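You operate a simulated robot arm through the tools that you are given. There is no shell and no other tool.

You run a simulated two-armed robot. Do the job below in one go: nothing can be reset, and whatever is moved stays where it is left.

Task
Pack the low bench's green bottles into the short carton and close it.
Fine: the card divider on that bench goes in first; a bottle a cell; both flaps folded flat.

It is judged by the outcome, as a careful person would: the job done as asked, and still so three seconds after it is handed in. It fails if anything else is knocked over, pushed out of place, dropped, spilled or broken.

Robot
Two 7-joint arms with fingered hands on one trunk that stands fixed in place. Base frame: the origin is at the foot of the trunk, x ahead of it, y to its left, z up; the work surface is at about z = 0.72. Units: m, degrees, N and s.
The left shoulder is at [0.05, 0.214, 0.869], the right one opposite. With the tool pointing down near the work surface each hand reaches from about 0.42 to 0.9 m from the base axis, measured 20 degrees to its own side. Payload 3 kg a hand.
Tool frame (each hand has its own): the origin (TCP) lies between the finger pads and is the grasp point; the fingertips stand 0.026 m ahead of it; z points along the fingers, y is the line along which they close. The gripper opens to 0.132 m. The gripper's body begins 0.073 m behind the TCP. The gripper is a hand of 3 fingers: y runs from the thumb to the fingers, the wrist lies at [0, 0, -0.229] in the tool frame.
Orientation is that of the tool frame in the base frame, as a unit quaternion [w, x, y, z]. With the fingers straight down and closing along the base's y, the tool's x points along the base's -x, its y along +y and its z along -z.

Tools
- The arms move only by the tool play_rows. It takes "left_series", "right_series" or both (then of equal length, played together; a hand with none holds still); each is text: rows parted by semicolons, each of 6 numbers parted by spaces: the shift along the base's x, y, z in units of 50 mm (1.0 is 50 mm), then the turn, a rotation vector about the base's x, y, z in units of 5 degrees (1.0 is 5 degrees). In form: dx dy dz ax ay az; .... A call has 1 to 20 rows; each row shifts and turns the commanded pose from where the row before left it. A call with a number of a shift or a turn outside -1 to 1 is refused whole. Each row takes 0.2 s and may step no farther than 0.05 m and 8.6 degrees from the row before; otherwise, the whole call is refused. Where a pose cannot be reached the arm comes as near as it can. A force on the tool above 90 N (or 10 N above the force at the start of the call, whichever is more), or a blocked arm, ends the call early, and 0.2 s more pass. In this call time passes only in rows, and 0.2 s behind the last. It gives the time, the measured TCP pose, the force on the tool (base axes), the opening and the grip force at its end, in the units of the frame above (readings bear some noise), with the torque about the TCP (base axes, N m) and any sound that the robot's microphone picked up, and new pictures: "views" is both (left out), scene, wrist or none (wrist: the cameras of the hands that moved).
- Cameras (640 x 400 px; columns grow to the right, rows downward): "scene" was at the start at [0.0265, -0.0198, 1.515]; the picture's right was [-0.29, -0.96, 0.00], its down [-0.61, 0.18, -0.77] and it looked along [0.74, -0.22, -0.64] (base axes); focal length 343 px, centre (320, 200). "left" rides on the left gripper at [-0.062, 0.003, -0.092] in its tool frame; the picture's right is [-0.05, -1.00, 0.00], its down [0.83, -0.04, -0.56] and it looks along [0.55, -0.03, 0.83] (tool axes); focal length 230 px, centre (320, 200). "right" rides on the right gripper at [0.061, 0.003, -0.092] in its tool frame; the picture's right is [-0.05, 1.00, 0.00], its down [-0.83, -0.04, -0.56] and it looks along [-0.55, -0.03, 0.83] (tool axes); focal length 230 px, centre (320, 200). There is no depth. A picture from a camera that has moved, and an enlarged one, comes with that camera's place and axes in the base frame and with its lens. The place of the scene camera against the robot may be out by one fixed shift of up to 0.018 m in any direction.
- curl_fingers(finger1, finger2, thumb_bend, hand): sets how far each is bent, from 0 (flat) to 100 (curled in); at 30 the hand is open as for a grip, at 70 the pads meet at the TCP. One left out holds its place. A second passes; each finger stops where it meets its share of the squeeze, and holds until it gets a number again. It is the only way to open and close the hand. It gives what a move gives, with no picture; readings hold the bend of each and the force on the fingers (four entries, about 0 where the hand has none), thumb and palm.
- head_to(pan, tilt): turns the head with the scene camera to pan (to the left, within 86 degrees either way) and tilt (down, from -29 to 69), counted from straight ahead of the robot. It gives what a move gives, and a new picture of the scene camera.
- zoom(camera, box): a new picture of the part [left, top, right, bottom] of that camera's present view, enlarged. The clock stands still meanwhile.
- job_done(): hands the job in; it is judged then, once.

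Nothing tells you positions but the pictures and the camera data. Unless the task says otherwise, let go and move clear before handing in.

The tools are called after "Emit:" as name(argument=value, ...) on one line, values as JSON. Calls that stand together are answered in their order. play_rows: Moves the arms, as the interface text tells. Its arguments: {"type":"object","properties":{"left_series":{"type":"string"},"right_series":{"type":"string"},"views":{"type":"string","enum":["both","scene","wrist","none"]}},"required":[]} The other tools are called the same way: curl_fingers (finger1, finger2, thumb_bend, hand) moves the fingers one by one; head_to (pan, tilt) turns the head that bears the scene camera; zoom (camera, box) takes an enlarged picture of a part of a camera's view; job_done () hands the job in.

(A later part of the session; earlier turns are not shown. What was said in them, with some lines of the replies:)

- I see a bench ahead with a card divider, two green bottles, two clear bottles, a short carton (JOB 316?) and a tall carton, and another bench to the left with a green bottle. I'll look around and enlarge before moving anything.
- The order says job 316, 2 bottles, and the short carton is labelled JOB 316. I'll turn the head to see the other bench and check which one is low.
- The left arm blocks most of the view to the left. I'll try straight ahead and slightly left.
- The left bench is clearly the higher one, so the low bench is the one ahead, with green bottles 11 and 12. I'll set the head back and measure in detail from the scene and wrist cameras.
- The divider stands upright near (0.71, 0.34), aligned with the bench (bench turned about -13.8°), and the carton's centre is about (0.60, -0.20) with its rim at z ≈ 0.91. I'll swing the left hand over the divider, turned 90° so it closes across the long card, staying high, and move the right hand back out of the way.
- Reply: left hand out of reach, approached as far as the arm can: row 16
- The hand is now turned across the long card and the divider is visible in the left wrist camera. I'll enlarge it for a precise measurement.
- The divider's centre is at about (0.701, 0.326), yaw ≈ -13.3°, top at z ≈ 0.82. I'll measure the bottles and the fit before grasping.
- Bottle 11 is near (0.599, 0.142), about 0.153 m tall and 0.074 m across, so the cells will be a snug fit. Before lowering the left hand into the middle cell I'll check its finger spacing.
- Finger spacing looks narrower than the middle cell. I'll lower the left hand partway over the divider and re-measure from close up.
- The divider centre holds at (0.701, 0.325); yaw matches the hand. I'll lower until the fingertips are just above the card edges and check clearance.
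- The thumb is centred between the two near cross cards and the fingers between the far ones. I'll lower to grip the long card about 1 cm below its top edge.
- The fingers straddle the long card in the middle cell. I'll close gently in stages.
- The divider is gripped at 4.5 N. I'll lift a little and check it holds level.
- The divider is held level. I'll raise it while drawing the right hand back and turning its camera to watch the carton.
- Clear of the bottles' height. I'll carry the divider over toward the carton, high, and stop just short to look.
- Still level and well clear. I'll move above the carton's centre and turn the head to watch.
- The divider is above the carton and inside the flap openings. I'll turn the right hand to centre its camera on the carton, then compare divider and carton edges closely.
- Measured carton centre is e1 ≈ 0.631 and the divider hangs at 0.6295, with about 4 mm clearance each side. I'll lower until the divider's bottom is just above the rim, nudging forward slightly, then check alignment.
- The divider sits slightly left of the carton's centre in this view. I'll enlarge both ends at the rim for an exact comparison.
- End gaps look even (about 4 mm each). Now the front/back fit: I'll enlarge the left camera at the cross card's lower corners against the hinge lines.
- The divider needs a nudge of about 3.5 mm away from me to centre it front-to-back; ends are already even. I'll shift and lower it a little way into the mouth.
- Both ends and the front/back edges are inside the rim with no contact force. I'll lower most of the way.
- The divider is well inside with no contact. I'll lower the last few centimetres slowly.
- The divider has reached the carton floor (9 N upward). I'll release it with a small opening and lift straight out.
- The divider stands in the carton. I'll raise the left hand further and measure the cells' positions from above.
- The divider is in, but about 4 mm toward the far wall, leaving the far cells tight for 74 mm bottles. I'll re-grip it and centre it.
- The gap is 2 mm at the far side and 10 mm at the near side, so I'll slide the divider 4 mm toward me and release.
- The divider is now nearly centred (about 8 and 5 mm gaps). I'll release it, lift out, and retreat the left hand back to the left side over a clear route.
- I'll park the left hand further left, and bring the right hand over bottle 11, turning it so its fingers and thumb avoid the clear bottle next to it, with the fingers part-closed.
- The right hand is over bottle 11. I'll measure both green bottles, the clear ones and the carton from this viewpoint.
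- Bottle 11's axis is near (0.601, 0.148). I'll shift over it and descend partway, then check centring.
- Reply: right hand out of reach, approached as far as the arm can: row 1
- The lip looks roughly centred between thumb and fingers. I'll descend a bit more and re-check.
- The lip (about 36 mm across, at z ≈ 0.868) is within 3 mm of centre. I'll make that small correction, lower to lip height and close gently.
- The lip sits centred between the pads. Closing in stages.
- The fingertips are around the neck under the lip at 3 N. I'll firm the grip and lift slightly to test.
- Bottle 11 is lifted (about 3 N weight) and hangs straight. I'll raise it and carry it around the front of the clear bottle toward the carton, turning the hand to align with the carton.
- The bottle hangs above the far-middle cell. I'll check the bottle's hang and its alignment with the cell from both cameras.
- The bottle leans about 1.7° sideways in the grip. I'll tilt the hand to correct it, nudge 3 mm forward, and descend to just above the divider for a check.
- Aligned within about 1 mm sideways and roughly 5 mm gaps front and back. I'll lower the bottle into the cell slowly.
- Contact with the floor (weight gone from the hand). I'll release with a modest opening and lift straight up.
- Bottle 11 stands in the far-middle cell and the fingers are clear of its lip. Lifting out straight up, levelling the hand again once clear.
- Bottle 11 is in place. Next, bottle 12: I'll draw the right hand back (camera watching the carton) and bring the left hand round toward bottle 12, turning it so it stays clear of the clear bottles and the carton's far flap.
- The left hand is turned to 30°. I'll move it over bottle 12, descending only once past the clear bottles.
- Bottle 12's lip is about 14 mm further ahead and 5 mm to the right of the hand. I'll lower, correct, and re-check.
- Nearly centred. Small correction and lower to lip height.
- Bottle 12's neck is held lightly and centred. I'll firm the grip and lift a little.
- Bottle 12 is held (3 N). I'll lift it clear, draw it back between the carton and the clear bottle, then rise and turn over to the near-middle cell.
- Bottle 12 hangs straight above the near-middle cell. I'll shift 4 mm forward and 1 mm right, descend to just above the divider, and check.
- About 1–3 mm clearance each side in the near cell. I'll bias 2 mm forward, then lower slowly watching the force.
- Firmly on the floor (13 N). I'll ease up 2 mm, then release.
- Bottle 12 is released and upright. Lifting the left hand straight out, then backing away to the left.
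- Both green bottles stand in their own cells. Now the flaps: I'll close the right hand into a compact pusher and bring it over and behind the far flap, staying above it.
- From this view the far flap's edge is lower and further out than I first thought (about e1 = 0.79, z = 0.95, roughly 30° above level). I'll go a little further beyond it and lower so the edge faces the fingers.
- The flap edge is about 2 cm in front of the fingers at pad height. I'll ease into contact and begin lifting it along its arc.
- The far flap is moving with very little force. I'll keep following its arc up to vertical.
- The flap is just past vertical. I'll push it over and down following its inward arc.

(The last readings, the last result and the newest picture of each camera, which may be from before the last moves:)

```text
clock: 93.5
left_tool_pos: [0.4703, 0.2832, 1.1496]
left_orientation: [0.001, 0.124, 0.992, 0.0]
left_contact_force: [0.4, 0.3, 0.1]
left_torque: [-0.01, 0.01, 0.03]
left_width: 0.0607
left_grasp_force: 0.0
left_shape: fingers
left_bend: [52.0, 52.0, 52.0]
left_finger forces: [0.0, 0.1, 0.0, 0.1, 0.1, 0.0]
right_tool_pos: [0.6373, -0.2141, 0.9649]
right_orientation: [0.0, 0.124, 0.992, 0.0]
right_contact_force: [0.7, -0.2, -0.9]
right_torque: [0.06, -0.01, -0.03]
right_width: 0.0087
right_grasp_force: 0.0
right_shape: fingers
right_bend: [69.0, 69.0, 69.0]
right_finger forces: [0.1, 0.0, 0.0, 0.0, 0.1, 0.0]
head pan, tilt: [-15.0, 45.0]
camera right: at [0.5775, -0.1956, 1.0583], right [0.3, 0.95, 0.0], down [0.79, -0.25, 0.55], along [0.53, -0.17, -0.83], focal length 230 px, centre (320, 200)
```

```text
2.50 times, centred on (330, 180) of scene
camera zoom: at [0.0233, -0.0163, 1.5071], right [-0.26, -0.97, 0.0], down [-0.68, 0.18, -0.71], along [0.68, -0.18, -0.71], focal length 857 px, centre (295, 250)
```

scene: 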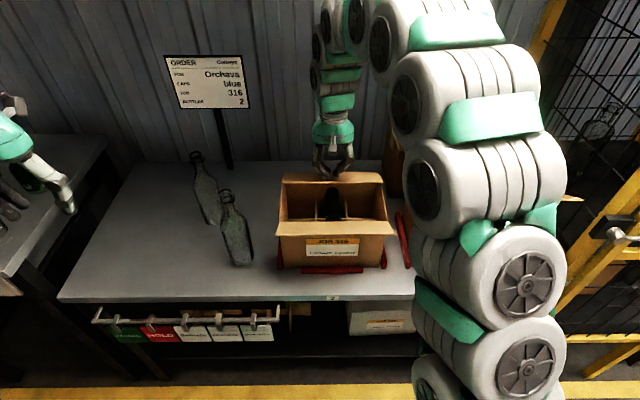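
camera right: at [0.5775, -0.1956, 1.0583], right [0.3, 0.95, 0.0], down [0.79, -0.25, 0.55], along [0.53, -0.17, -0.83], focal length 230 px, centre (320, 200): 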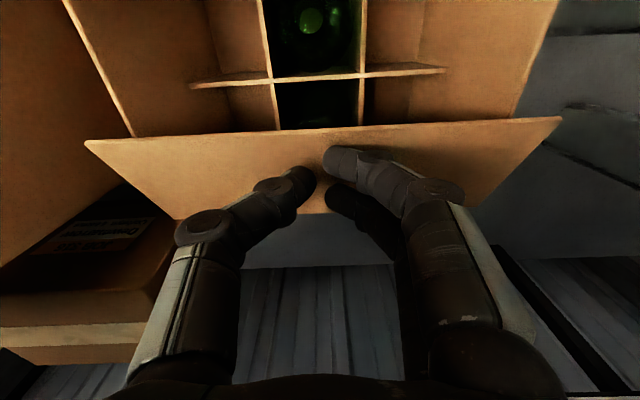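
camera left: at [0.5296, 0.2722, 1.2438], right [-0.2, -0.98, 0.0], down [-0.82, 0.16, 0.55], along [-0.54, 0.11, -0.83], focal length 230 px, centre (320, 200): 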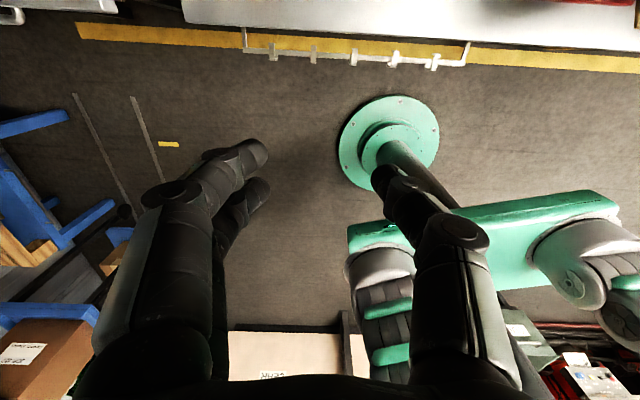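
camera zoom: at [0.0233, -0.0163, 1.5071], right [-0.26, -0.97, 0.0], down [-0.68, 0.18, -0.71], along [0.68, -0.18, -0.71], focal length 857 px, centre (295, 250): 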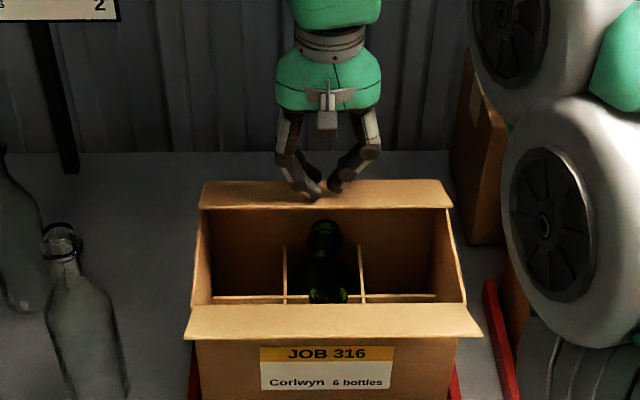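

Emit:
play_rows(right_series="-0.24 0.061 -0.2 0 0 0; -0.15 0.038 -0.2 0 0 0; 0 0 -0.1 0 0 0", views="both")

Emit:
zoom(camera="scene", box=[260, 120, 400, 260])

```text
clock: 94.3
left_tool_pos: [0.4695, 0.2826, 1.1485]
left_orientation: [0.0, 0.125, 0.992, 0.0]
left_contact_force: [-0.3, -0.2, 0.1]
left_torque: [0.01, 0.02, -0.01]
left_width: 0.0606
left_grasp_force: 0.0
left_shape: fingers
left_bend: [52.0, 52.0, 52.0]
left_finger forces: [0.0, 0.0, 0.0, 0.1, 0.0, 0.0]
right_tool_pos: [0.6173, -0.2098, 0.939]
right_orientation: [0.001, 0.125, 0.992, 0.0]
right_contact_force: [-0.7, -0.4, -0.4]
right_torque: [0.02, -0.01, 0.0]
right_width: 0.0084
right_grasp_force: 0.1
right_shape: fingers
right_bend: [69.0, 69.0, 69.0]
right_finger forces: [0.0, 0.1, 0.0, 0.0, 0.1, 0.0]
head pan, tilt: [-15.0, 45.0]
camera right: at [0.5585, -0.1908, 1.0324], right [0.3, 0.95, 0.0], down [0.79, -0.25, 0.56], along [0.53, -0.17, -0.83], focal length 230 px, centre (320, 200)
```

scene: 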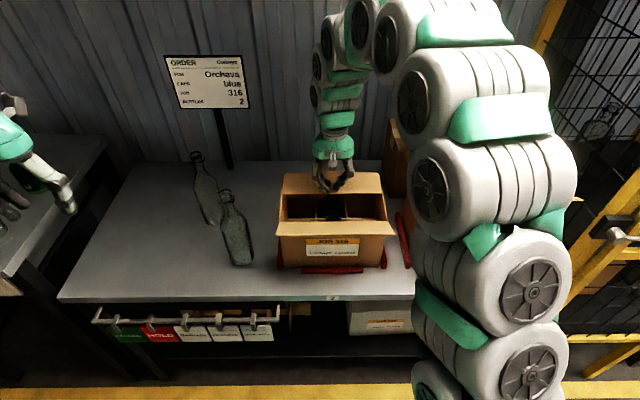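
right: 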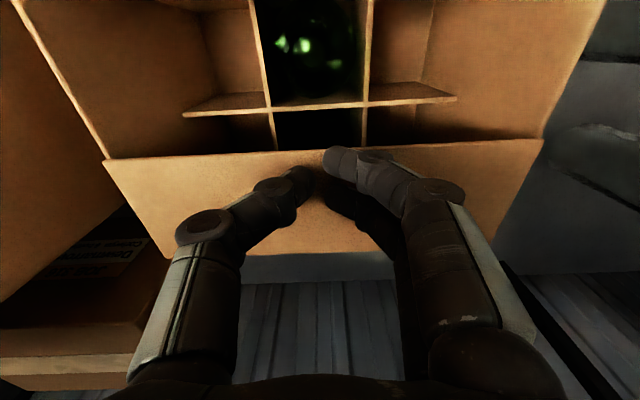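

```text
2.86 times, centred on (330, 190) of scene
camera zoom: at [0.0234, -0.0163, 1.5071], right [-0.26, -0.97, 0.0], down [-0.68, 0.18, -0.71], along [0.68, -0.18, -0.71], focal length 979 px, centre (291, 229)
```

zoom: 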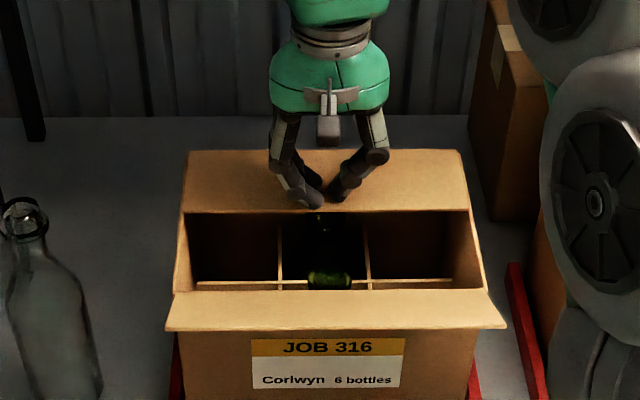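

Emit:
play_rows(right_series="0 0 -0.06 0 0 0; 0 0 -0.06 0 0 0", views="wrist")

Emit:
zoom(camera="scene", box=[270, 140, 400, 250])

```text
clock: 94.9
left_tool_pos: [0.4707, 0.2836, 1.1505]
left_orientation: [0.001, 0.124, 0.992, 0.0]
left_contact_force: [-0.6, 0.5, 0.5]
left_torque: [-0.02, -0.02, -0.03]
left_width: 0.0606
left_grasp_force: 0.0
left_shape: fingers
left_bend: [52.0, 52.0, 52.0]
left_finger forces: [0.1, 0.0, 0.0, 0.1, 0.0, 0.0]
right_tool_pos: [0.6193, -0.2106, 0.935]
right_orientation: [0.001, 0.124, 0.992, 0.0]
right_contact_force: [-3.4, 0.8, 20.4]
right_torque: [-0.1, 0.05, -0.02]
right_width: 0.0076
right_grasp_force: 9.8
right_shape: fingers
right_bend: [69.0, 70.0, 70.0]
right_finger forces: [2.7, 5.8, 0.0, 0.0, 11.7, 0.0]
head pan, tilt: [-15.0, 45.0]
camera right: at [0.5591, -0.1917, 1.028], right [0.3, 0.95, 0.0], down [0.79, -0.25, 0.56], along [0.53, -0.17, -0.83], focal length 230 px, centre (320, 200)
```

right: 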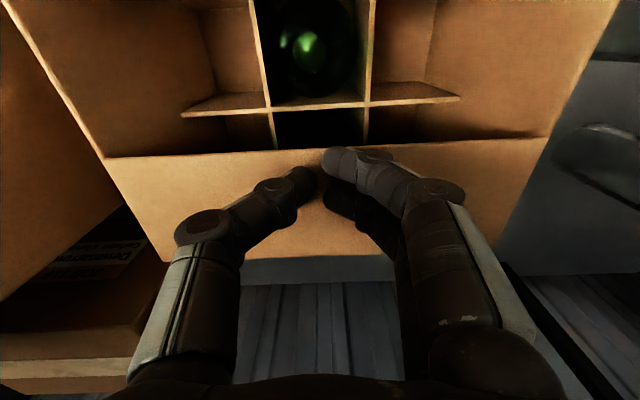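

```text
3.64 times, centred on (335, 195) of scene
camera zoom: at [0.023, -0.0163, 1.5071], right [-0.26, -0.97, 0.0], down [-0.68, 0.18, -0.71], along [0.68, -0.18, -0.71], focal length 1246 px, centre (266, 218)
```

zoom: 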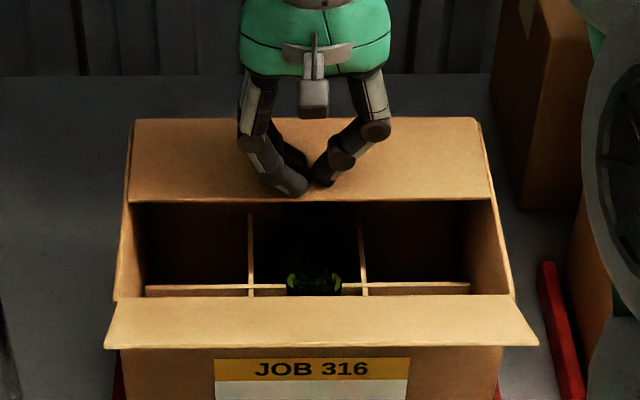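

The far flap is down against its stop (20 N). I'll lift the hand straight up and see whether it stays flat.

Emit:
play_rows(right_series="0 0 0.08 0 0 0; 0 0 0.3 0 0 0; 0 0 0.6 0 0 0; 0 0 0.8 0 0 0; 0 0 0.8 0 0 0", views="both")

Emit:
zoom(camera="scene", box=[270, 140, 400, 250])

Emit:
zoom(camera="right", box=[160, 0, 480, 200])

```text
clock: 96.1
left_tool_pos: [0.4701, 0.2828, 1.1498]
left_orientation: [0.001, 0.124, 0.992, 0.0]
left_contact_force: [0.2, -0.5, -0.2]
left_torque: [-0.01, -0.03, -0.02]
left_width: 0.0603
left_grasp_force: 0.1
left_shape: fingers
left_bend: [52.0, 52.0, 52.0]
left_finger forces: [0.0, 0.0, 0.0, 0.1, 0.1, 0.0]
right_tool_pos: [0.6178, -0.2114, 1.0647]
right_orientation: [0.0, 0.124, 0.992, 0.0]
right_contact_force: [-0.5, -0.4, -0.2]
right_torque: [0.0, -0.01, -0.02]
right_width: 0.0079
right_grasp_force: 0.0
right_shape: fingers
right_bend: [69.0, 69.0, 69.0]
right_finger forces: [0.1, 0.0, 0.0, 0.1, 0.1, 0.0]
head pan, tilt: [-15.0, 45.0]
camera right: at [0.5571, -0.1929, 1.1569], right [0.3, 0.95, 0.0], down [0.79, -0.25, 0.56], along [0.53, -0.17, -0.83], focal length 230 px, centre (320, 200)
```

scene: 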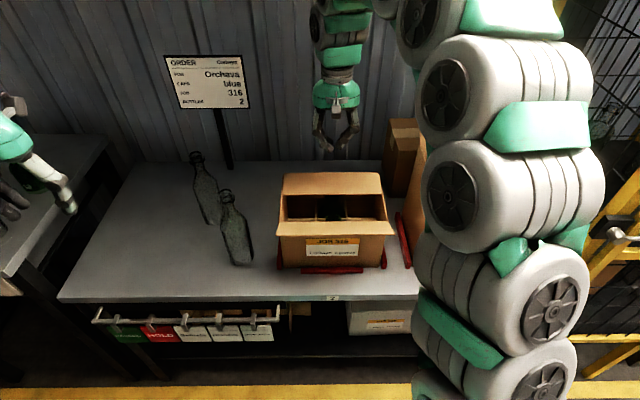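
right: 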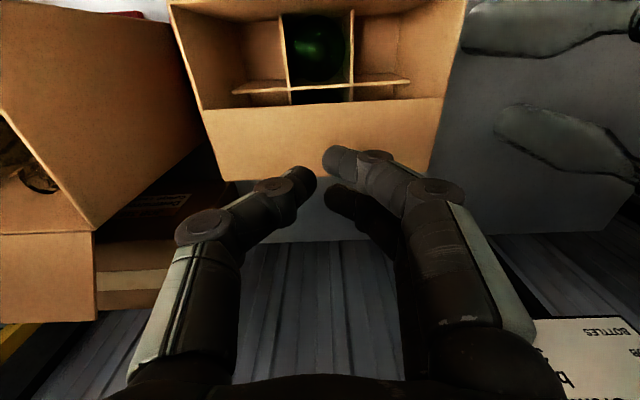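

```text
3.64 times, centred on (335, 195) of scene
camera zoom: at [0.0233, -0.0163, 1.5071], right [-0.26, -0.97, 0.0], down [-0.68, 0.18, -0.71], along [0.68, -0.18, -0.71], focal length 1246 px, centre (266, 218)
```

zoom: 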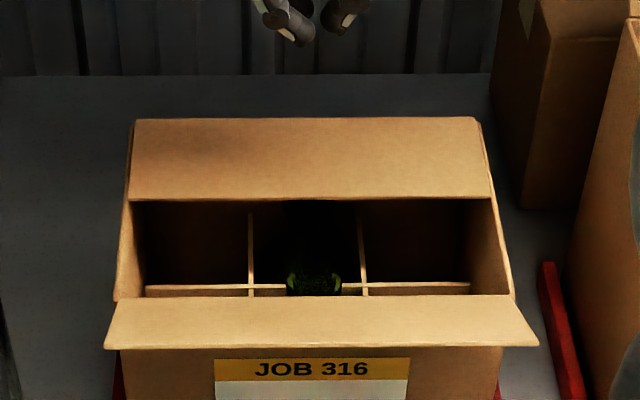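

```text
2.00 times, centred on (320, 100) of right
camera zoom: at [0.5571, -0.1929, 1.1569], right [0.3, 0.95, 0.0], down [0.79, -0.25, 0.56], along [0.53, -0.17, -0.83], focal length 460 px, centre (320, 400)
```

zoom: 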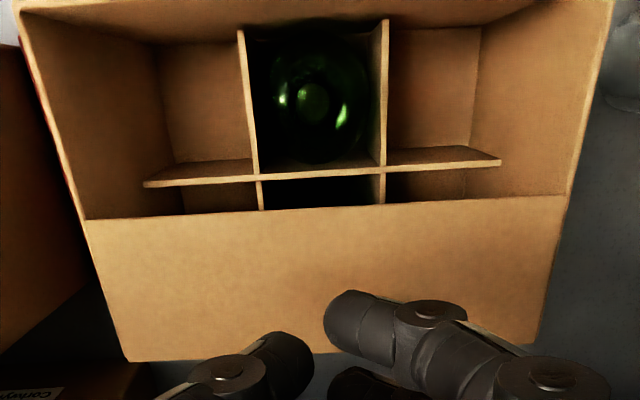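

The far flap stays flat. Now I'll bring the same pusher round to my side of the near flap, passing above it.

Emit:
play_rows(right_series="-0.86 0.218 0 0 0 0; -0.86 0.218 0 0 0 0; -0.86 0.218 0 0 0 0; -0.86 0.218 0 0 0 0; -0.84 0.213 0 0 0 0; 0 0 -0.76 0 0 0; 0 0 -0.76 0 0 0; 0 0 -0.7 0 0 0", views="both")

Emit:
zoom(camera="right", box=[160, 60, 480, 260])

```text
clock: 97.9
left_tool_pos: [0.4702, 0.2829, 1.1486]
left_orientation: [0.0, 0.124, 0.992, 0.0]
left_contact_force: [0.7, -0.3, -0.8]
left_torque: [-0.01, 0.01, 0.0]
left_width: 0.0607
left_grasp_force: 0.0
left_shape: fingers
left_bend: [52.0, 52.0, 52.0]
left_finger forces: [0.1, 0.1, 0.1, 0.0, 0.0, 0.1]
right_tool_pos: [0.4059, -0.1578, 0.9532]
right_orientation: [-0.001, 0.125, 0.992, 0.001]
right_contact_force: [-0.5, 0.0, 0.1]
right_torque: [-0.02, -0.01, -0.02]
right_width: 0.0078
right_grasp_force: 0.0
right_shape: fingers
right_bend: [69.0, 69.0, 69.0]
right_finger forces: [0.1, 0.1, 0.0, 0.0, 0.1, 0.0]
head pan, tilt: [-15.0, 45.0]
camera right: at [0.3463, -0.1394, 1.0449], right [0.3, 0.95, 0.0], down [0.79, -0.25, 0.56], along [0.53, -0.17, -0.83], focal length 230 px, centre (320, 200)
```

scene: 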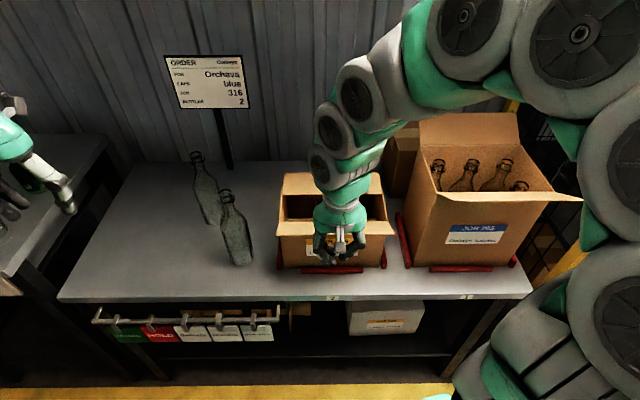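
right: 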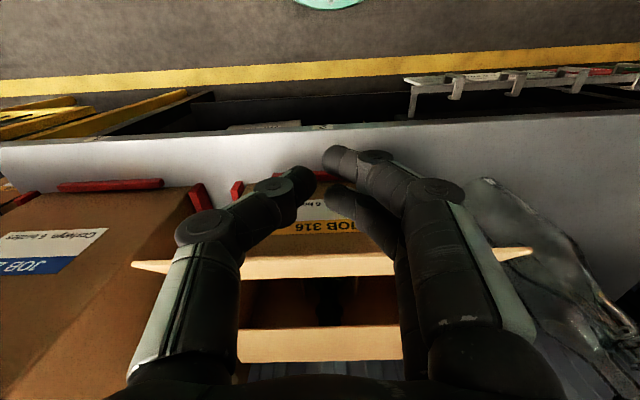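

```text
2.00 times, centred on (320, 160) of right
camera zoom: at [0.3463, -0.1394, 1.0449], right [0.3, 0.95, 0.0], down [0.79, -0.25, 0.56], along [0.53, -0.17, -0.83], focal length 460 px, centre (320, 280)
```

zoom: 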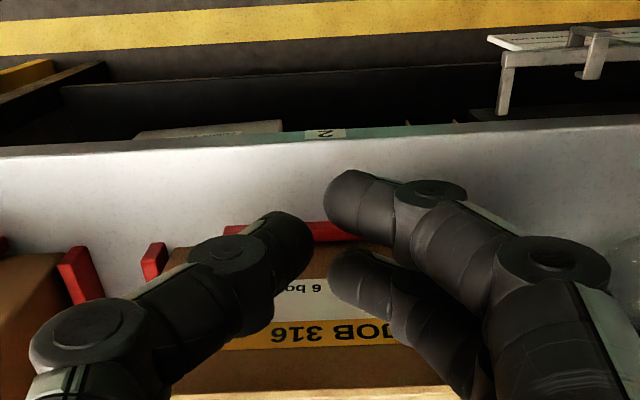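

The near flap's edge sits about 2 cm in front of the fingers at pad height. Same motion, mirrored: ease into contact and follow its arc up to vertical.

Emit:
play_rows(right_series="0.184 -0.047 0 0 0 0; 0.184 -0.047 0 0 0 0; 0.165 -0.042 0.264 0 0 0; 0.204 -0.052 0.23 0 0 0; 0.2365 -0.06 0.19 0 0 0", views="both")

Emit:
zoom(camera="scene", box=[260, 140, 410, 280])

```text
clock: 99.1
left_tool_pos: [0.4696, 0.283, 1.1501]
left_orientation: [0.001, 0.124, 0.992, 0.0]
left_contact_force: [-0.3, 0.9, 0.5]
left_torque: [0.0, 0.04, 0.02]
left_width: 0.0605
left_grasp_force: 0.1
left_shape: fingers
left_bend: [52.0, 52.0, 52.0]
left_finger forces: [0.1, 0.0, 0.0, 0.0, 0.1, 0.1]
right_tool_pos: [0.4536, -0.1686, 0.9858]
right_orientation: [-0.001, 0.124, 0.992, 0.0]
right_contact_force: [-0.8, 0.8, -0.3]
right_torque: [0.02, 0.0, 0.03]
right_width: 0.008
right_grasp_force: 0.4
right_shape: fingers
right_bend: [69.0, 69.0, 69.0]
right_finger forces: [0.0, 0.7, 0.1, 0.1, 0.0, 0.0]
head pan, tilt: [-15.0, 45.0]
camera right: at [0.394, -0.1506, 1.079], right [0.3, 0.95, 0.0], down [0.79, -0.25, 0.56], along [0.53, -0.17, -0.83], focal length 230 px, centre (320, 200)
```

scene: 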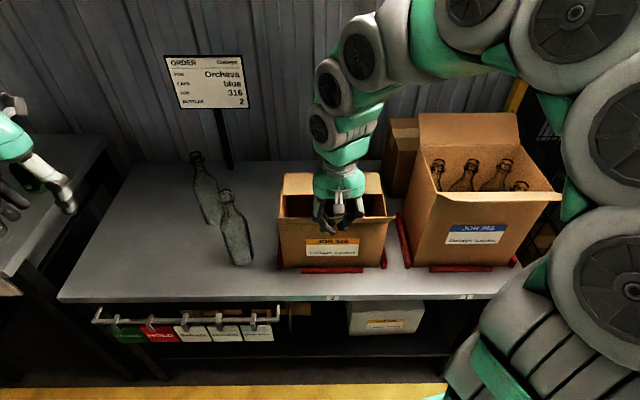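
right: 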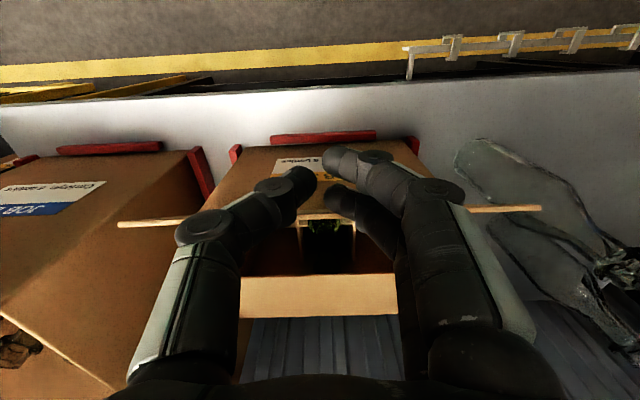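

```text
2.86 times, centred on (335, 210) of scene
camera zoom: at [0.0233, -0.0163, 1.5071], right [-0.26, -0.97, 0.0], down [-0.68, 0.18, -0.71], along [0.68, -0.18, -0.71], focal length 979 px, centre (277, 171)
```

zoom: 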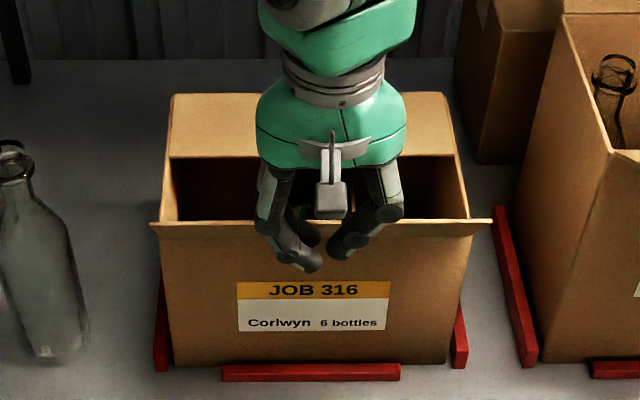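

Emit:
play_rows(right_series="0.264 -0.067 0.14 0 0 0; 0.279 -0.071 0.08 0 0 0; 0.287 -0.073 0.03 0 0 0; 0.287 -0.073 0 0 0 0; 0.287 -0.073 0 0 0 0", views="both")

Emit:
zoom(camera="scene", box=[260, 120, 410, 270])

```text
clock: 100.3
left_tool_pos: [0.4692, 0.2841, 1.1495]
left_orientation: [0.001, 0.125, 0.992, 0.0]
left_contact_force: [0.6, 0.9, -0.6]
left_torque: [0.01, -0.01, 0.02]
left_width: 0.0606
left_grasp_force: 0.1
left_shape: fingers
left_bend: [52.0, 52.0, 52.0]
left_finger forces: [0.0, 0.0, 0.0, 0.0, 0.1, 0.0]
right_tool_pos: [0.5233, -0.186, 0.9998]
right_orientation: [-0.001, 0.124, 0.992, 0.0]
right_contact_force: [0.0, -0.6, -0.8]
right_torque: [-0.01, -0.01, -0.03]
right_width: 0.0083
right_grasp_force: 0.0
right_shape: fingers
right_bend: [69.0, 69.0, 69.0]
right_finger forces: [0.1, 0.3, 0.0, 0.1, 0.0, 0.1]
head pan, tilt: [-15.0, 45.0]
camera right: at [0.4631, -0.1676, 1.0918], right [0.3, 0.95, 0.0], down [0.79, -0.25, 0.56], along [0.53, -0.17, -0.83], focal length 230 px, centre (320, 200)
```

scene: 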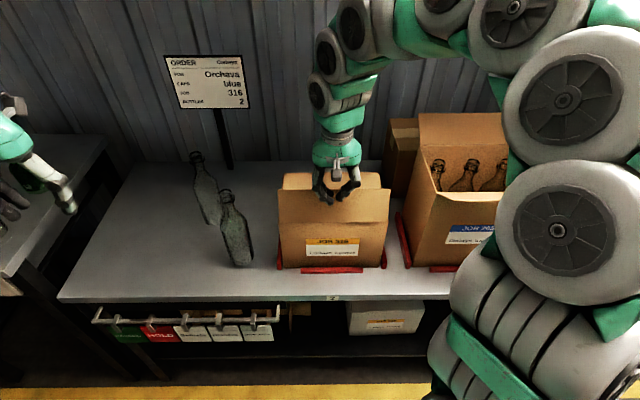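
right: 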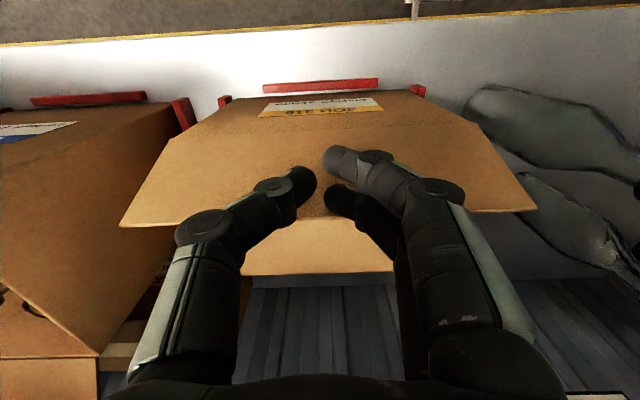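

```text
2.67 times, centred on (335, 195) of scene
camera zoom: at [0.0234, -0.0164, 1.5071], right [-0.26, -0.97, 0.0], down [-0.68, 0.18, -0.71], along [0.68, -0.18, -0.71], focal length 914 px, centre (280, 213)
```

zoom: 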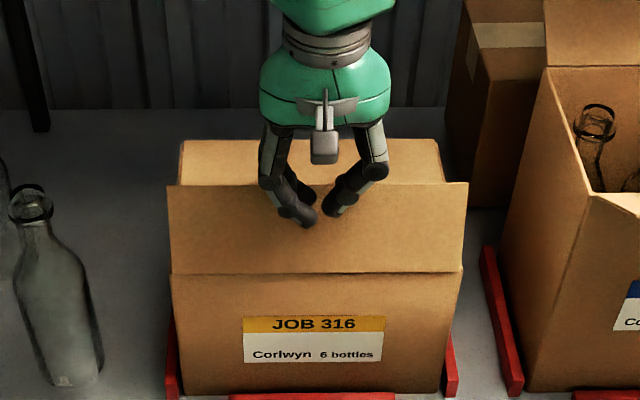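

The near flap has come past vertical. I'll push it over and down along its inward arc.

Emit:
play_rows(right_series="0.271 -0.069 -0.12 0 0 0; 0.252 -0.064 -0.28 0 0 0; 0.174 -0.044 -0.36 0 0 0; 0.058 -0.015 -0.32 0 0 0", views="both")

Emit:
zoom(camera="scene", box=[260, 120, 410, 270])

Emit:
zoom(camera="right", box=[100, 60, 540, 300])

```text
clock: 101.3
left_tool_pos: [0.47, 0.2825, 1.1498]
left_orientation: [0.001, 0.124, 0.992, 0.0]
left_contact_force: [-0.5, 0.5, 1.5]
left_torque: [0.02, -0.03, -0.01]
left_width: 0.0606
left_grasp_force: 0.1
left_shape: fingers
left_bend: [52.0, 52.0, 52.0]
left_finger forces: [0.1, 0.1, 0.0, 0.1, 0.0, 0.2]
right_tool_pos: [0.5588, -0.1958, 0.9454]
right_orientation: [0.0, 0.125, 0.992, 0.0]
right_contact_force: [-0.3, -0.4, 0.5]
right_torque: [0.02, 0.01, -0.02]
right_width: 0.0081
right_grasp_force: 0.1
right_shape: fingers
right_bend: [69.0, 69.0, 69.0]
right_finger forces: [0.0, 0.0, 0.0, 0.0, 0.0, 0.0]
head pan, tilt: [-15.0, 45.0]
camera right: at [0.4992, -0.1776, 1.038], right [0.3, 0.95, 0.0], down [0.8, -0.25, 0.55], along [0.53, -0.17, -0.83], focal length 230 px, centre (320, 200)
```

scene: 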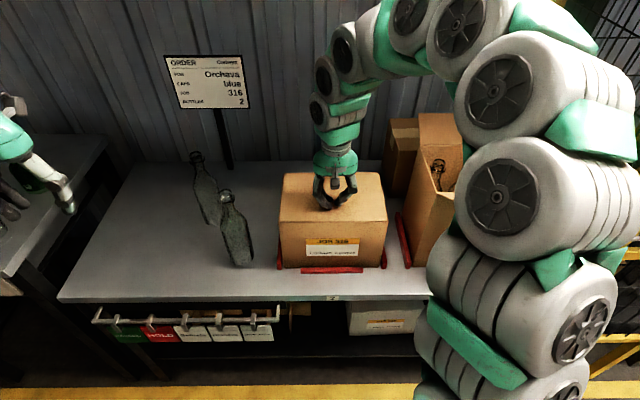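
right: 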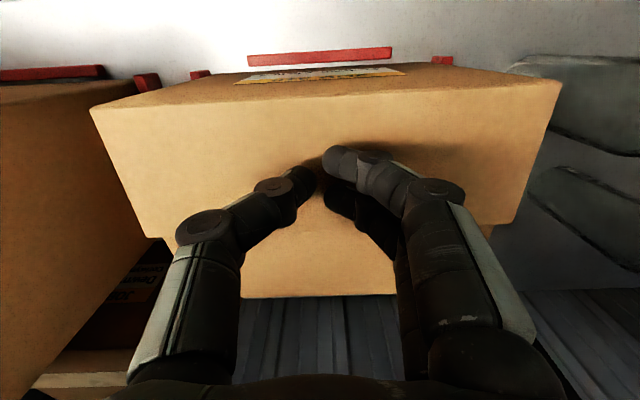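

```text
2.67 times, centred on (335, 195) of scene
camera zoom: at [0.0234, -0.0164, 1.5071], right [-0.26, -0.97, 0.0], down [-0.68, 0.18, -0.71], along [0.68, -0.18, -0.71], focal length 914 px, centre (280, 213)
```

zoom: 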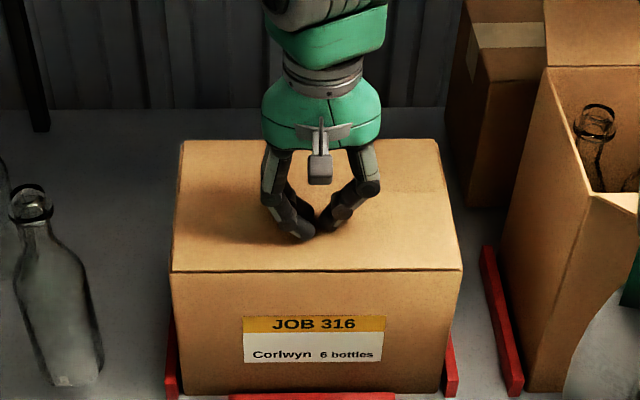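

```text
1.45 times, centred on (320, 180) of right
camera zoom: at [0.4992, -0.1776, 1.038], right [0.3, 0.95, 0.0], down [0.8, -0.25, 0.55], along [0.53, -0.17, -0.83], focal length 335 px, centre (320, 229)
```

zoom: 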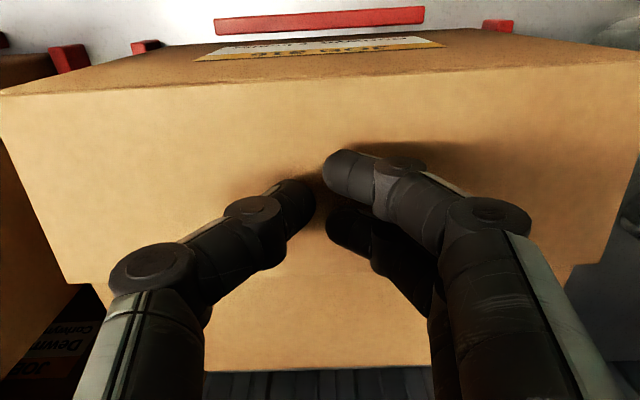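

Nearly closed. Pressing it gently down to flat.

Emit:
play_rows(right_series="0 0 -0.1 0 0 0; 0 0 -0.08 0 0 0", views="none")

```text
clock: 101.9
left_tool_pos: [0.4693, 0.2837, 1.1505]
left_orientation: [0.002, 0.124, 0.992, -0.001]
left_contact_force: [-0.6, -0.2, -0.6]
left_torque: [-0.04, 0.0, 0.0]
left_width: 0.0608
left_grasp_force: 0.1
left_shape: fingers
left_bend: [52.0, 52.0, 52.0]
left_finger forces: [0.0, 0.1, 0.0, 0.0, 0.1, 0.0]
right_tool_pos: [0.5597, -0.1965, 0.9384]
right_orientation: [0.001, 0.125, 0.992, 0.0]
right_contact_force: [-1.9, 0.2, 12.0]
right_torque: [-0.07, 0.1, -0.01]
right_width: 0.0075
right_grasp_force: 5.1
right_shape: fingers
right_bend: [69.0, 69.0, 69.0]
right_finger forces: [2.7, 1.1, 0.0, 0.0, 7.3, 0.0]
head pan, tilt: [-15.0, 45.0]
```

It meets its stop (12 N). Lifting away to inspect the closed top.

Emit:
play_rows(right_series="0 0 0.1 0 0 0; 0 0 0.3 0 0 0; 0 0 0.7 0 0 0; 0 0 0.8 0 0 0; 0 0 0.8 0 0 0; -0.3 -0.3 0.8 0 0 0", views="both")

Emit:
zoom(camera="scene", box=[260, 140, 410, 280])

Emit:
zoom(camera="right", box=[140, 0, 500, 220])

```text
clock: 103.3
left_tool_pos: [0.4702, 0.2841, 1.15]
left_orientation: [0.001, 0.124, 0.992, 0.0]
left_contact_force: [-0.6, -0.2, 0.7]
left_torque: [0.0, -0.02, -0.02]
left_width: 0.0607
left_grasp_force: 0.1
left_shape: fingers
left_bend: [52.0, 52.0, 52.0]
left_finger forces: [0.0, 0.0, 0.1, 0.0, 0.0, 0.0]
right_tool_pos: [0.5453, -0.2105, 1.1114]
right_orientation: [0.0, 0.124, 0.992, 0.0]
right_contact_force: [0.6, -0.9, 0.2]
right_torque: [0.0, -0.02, 0.01]
right_width: 0.0079
right_grasp_force: 0.0
right_shape: fingers
right_bend: [69.0, 69.0, 69.0]
right_finger forces: [0.0, 0.0, 0.1, 0.0, 0.1, 0.0]
head pan, tilt: [-15.0, 45.0]
camera right: at [0.4853, -0.1921, 1.2028], right [0.3, 0.95, 0.0], down [0.79, -0.25, 0.55], along [0.53, -0.17, -0.83], focal length 230 px, centre (320, 200)
```

scene: 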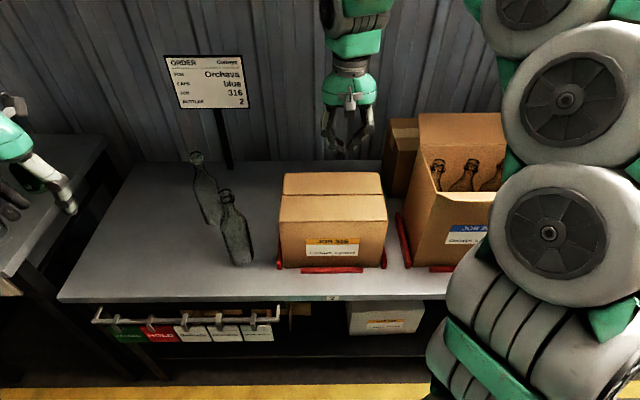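
right: 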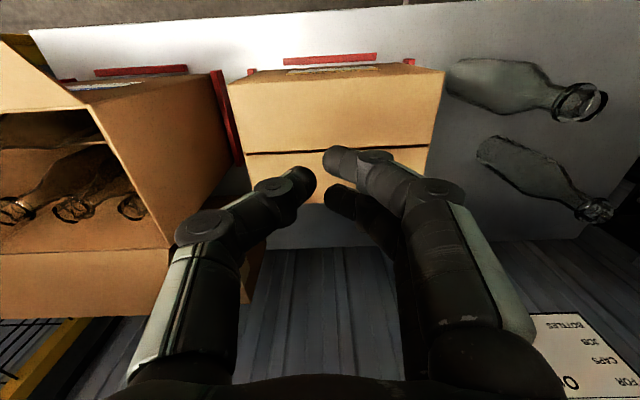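

```text
2.86 times, centred on (335, 210) of scene
camera zoom: at [0.0233, -0.0163, 1.5071], right [-0.26, -0.97, 0.0], down [-0.68, 0.18, -0.71], along [0.68, -0.18, -0.71], focal length 979 px, centre (277, 171)
```

zoom: 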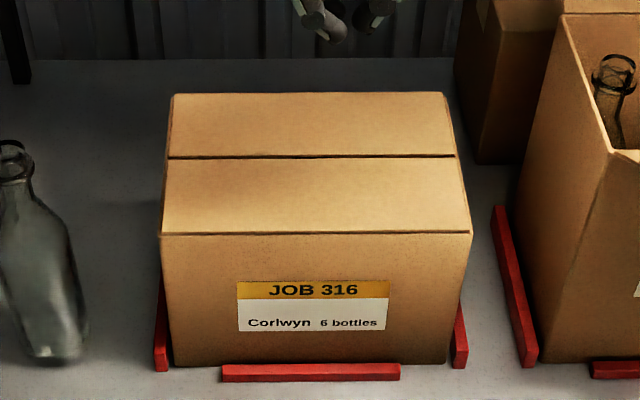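

```text
1.78 times, centred on (320, 110) of right
camera zoom: at [0.4853, -0.1921, 1.2028], right [0.3, 0.95, 0.0], down [0.79, -0.25, 0.55], along [0.53, -0.17, -0.83], focal length 409 px, centre (320, 360)
```

zoom: 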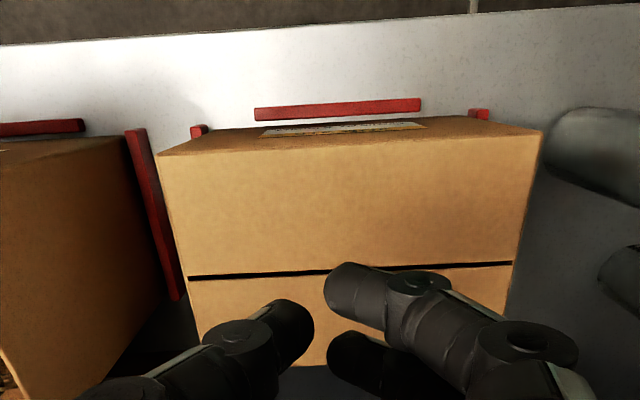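

Both flaps look closed. I'll inspect closely for flatness along the seam and sides.

Emit:
zoom(camera="scene", box=[270, 160, 330, 230])

Emit:
zoom(camera="scene", box=[340, 160, 400, 230])

Emit:
zoom(camera="right", box=[210, 100, 330, 180])

```text
5.71 times, centred on (300, 195) of scene
camera zoom: at [0.0233, -0.0163, 1.5071], right [-0.26, -0.97, 0.0], down [-0.68, 0.18, -0.71], along [0.68, -0.18, -0.71], focal length 1958 px, centre (434, 229)
```

zoom: 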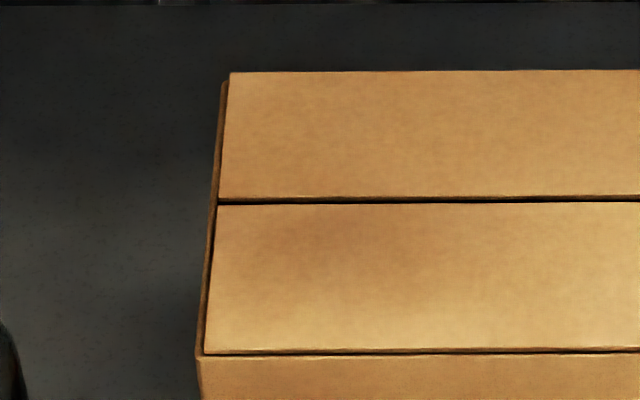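

```text
5.71 times, centred on (370, 195) of scene
camera zoom: at [0.0233, -0.0163, 1.5071], right [-0.26, -0.97, 0.0], down [-0.68, 0.18, -0.71], along [0.68, -0.18, -0.71], focal length 1958 px, centre (34, 229)
```

zoom: 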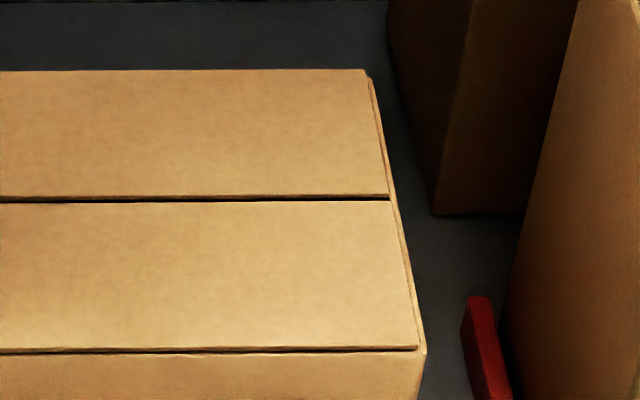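

```text
5.00 times, centred on (270, 140) of right
camera zoom: at [0.4853, -0.1921, 1.2028], right [0.3, 0.95, 0.0], down [0.79, -0.25, 0.55], along [0.53, -0.17, -0.83], focal length 1150 px, centre (570, 500)
```

zoom: 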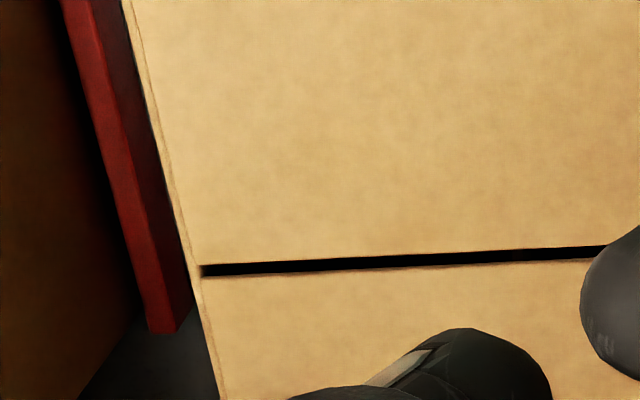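

Both flaps lie flat on the rim with only the seam showing. I'll retreat the right hand clear and do a last look over the whole scene.

Emit:
play_rows(right_series="-0.5 -0.3 0.5 0 0 0; -0.5 -0.4 0.5 0 0 0; -0.5 -0.5 0.5 0 0 0; -0.5 -0.5 0.4 0 0 0; -0.5 -0.5 0.4 0 0 0; -0.4 -0.5 0.3 0 0 0; -0.4 -0.5 0 0 0 0; -0.2 -0.5 0 0 0 0", views="both")

Emit:
head_to(pan=-8, tilt=45)

Emit:
zoom(camera="scene", box=[120, 100, 440, 300])

```text
clock: 105.1
left_tool_pos: [0.4698, 0.283, 1.1499]
left_orientation: [0.001, 0.124, 0.992, -0.001]
left_contact_force: [0.2, -1.3, -0.2]
left_torque: [-0.01, 0.01, -0.01]
left_width: 0.0608
left_grasp_force: 0.1
left_shape: fingers
left_bend: [52.0, 52.0, 52.0]
left_finger forces: [0.0, 0.1, 0.0, 0.1, 0.0, 0.0]
right_tool_pos: [0.3678, -0.3959, 1.2411]
right_orientation: [-0.001, 0.125, 0.992, 0.001]
right_contact_force: [-0.2, 0.3, 0.2]
right_torque: [0.0, -0.05, 0.01]
right_width: 0.0081
right_grasp_force: 0.1
right_shape: fingers
right_bend: [69.0, 69.0, 69.0]
right_finger forces: [0.0, 0.0, 0.0, 0.0, 0.1, 0.0]
head pan, tilt: [-15.0, 45.0]
camera right: at [0.309, -0.3774, 1.334], right [0.3, 0.95, 0.0], down [0.79, -0.25, 0.55], along [0.53, -0.17, -0.83], focal length 230 px, centre (320, 200)
```

scene: 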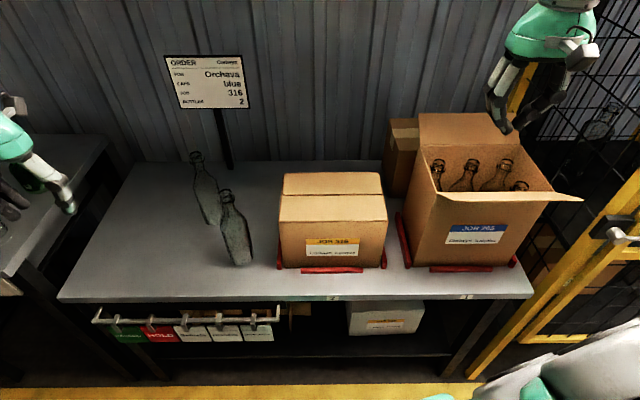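
right: 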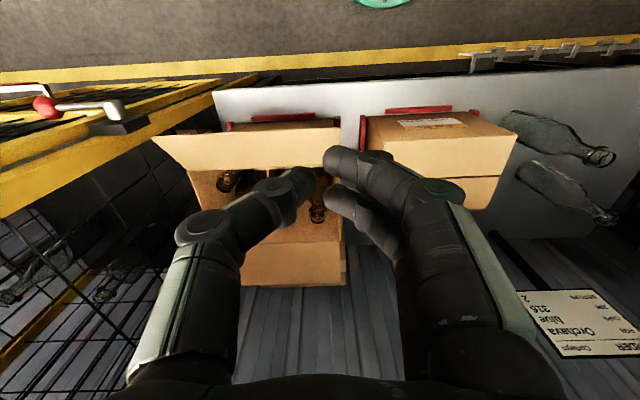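

```text
clock: 105.8
left_tool_pos: [0.4691, 0.2829, 1.1505]
left_orientation: [0.001, 0.124, 0.992, -0.001]
left_contact_force: [0.0, 0.3, 0.4]
left_torque: [0.01, -0.03, -0.03]
left_width: 0.0604
left_grasp_force: 0.1
left_shape: fingers
left_bend: [52.0, 52.0, 52.0]
left_finger forces: [0.1, 0.0, 0.1, 0.0, 0.1, 0.0]
right_tool_pos: [0.3693, -0.396, 1.2415]
right_orientation: [0.001, 0.125, 0.992, -0.001]
right_contact_force: [-0.7, 0.2, -0.4]
right_torque: [0.0, 0.0, -0.02]
right_width: 0.0085
right_grasp_force: 0.0
right_shape: fingers
right_bend: [69.0, 69.0, 69.0]
right_finger forces: [0.1, 0.0, 0.1, 0.1, 0.1, 0.1]
head pan, tilt: [-8.0, 45.0]
```

scene: 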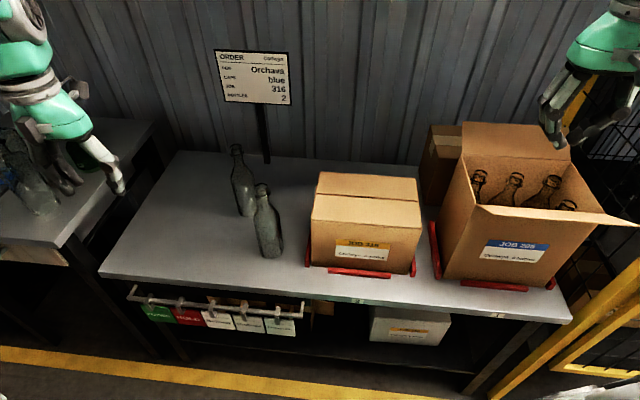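

```text
2.00 times, centred on (280, 200) of scene
camera zoom: at [0.0253, -0.0067, 1.5071], right [-0.14, -0.99, 0.0], down [-0.7, 0.1, -0.71], along [0.7, -0.1, -0.71], focal length 685 px, centre (400, 200)
```

zoom: 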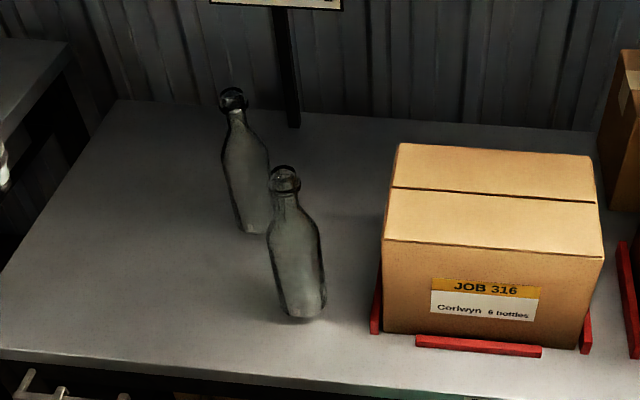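

The short carton is closed. The divider and both green bottles (11 and 12) went in first, each bottle in its own cell. Both flaps lie flat and the carton is still between its red rails. The clear bottles and everything else are where they were, and both hands are empty and clear, so I'm handing in.

Emit:
job_done()

```text
The job is handed in.
```

The short carton (JOB 316) is packed and closed, and I've handed the job in. I don't have the judging result.

- **Divider:** it went in first and stands on the carton floor. I slid it about 5 mm toward me so the far cells weren't too tight.
- **Bottles:** green bottles 11 and 12 stand in the two middle cells, one each. Bottle 11 is at the far side and bottle 12 at the near side.
- **Flaps:** both are folded flat, with only the seam showing. They stayed flat after I let go.
- **Everything else:** in the last picture the two clear bottles were still standing, and the carton was still between its red rails. Both hands were empty and clear of the bench.

I did not fit caps or hang a tag. The order card mentions blue caps, but the task didn't ask for them.
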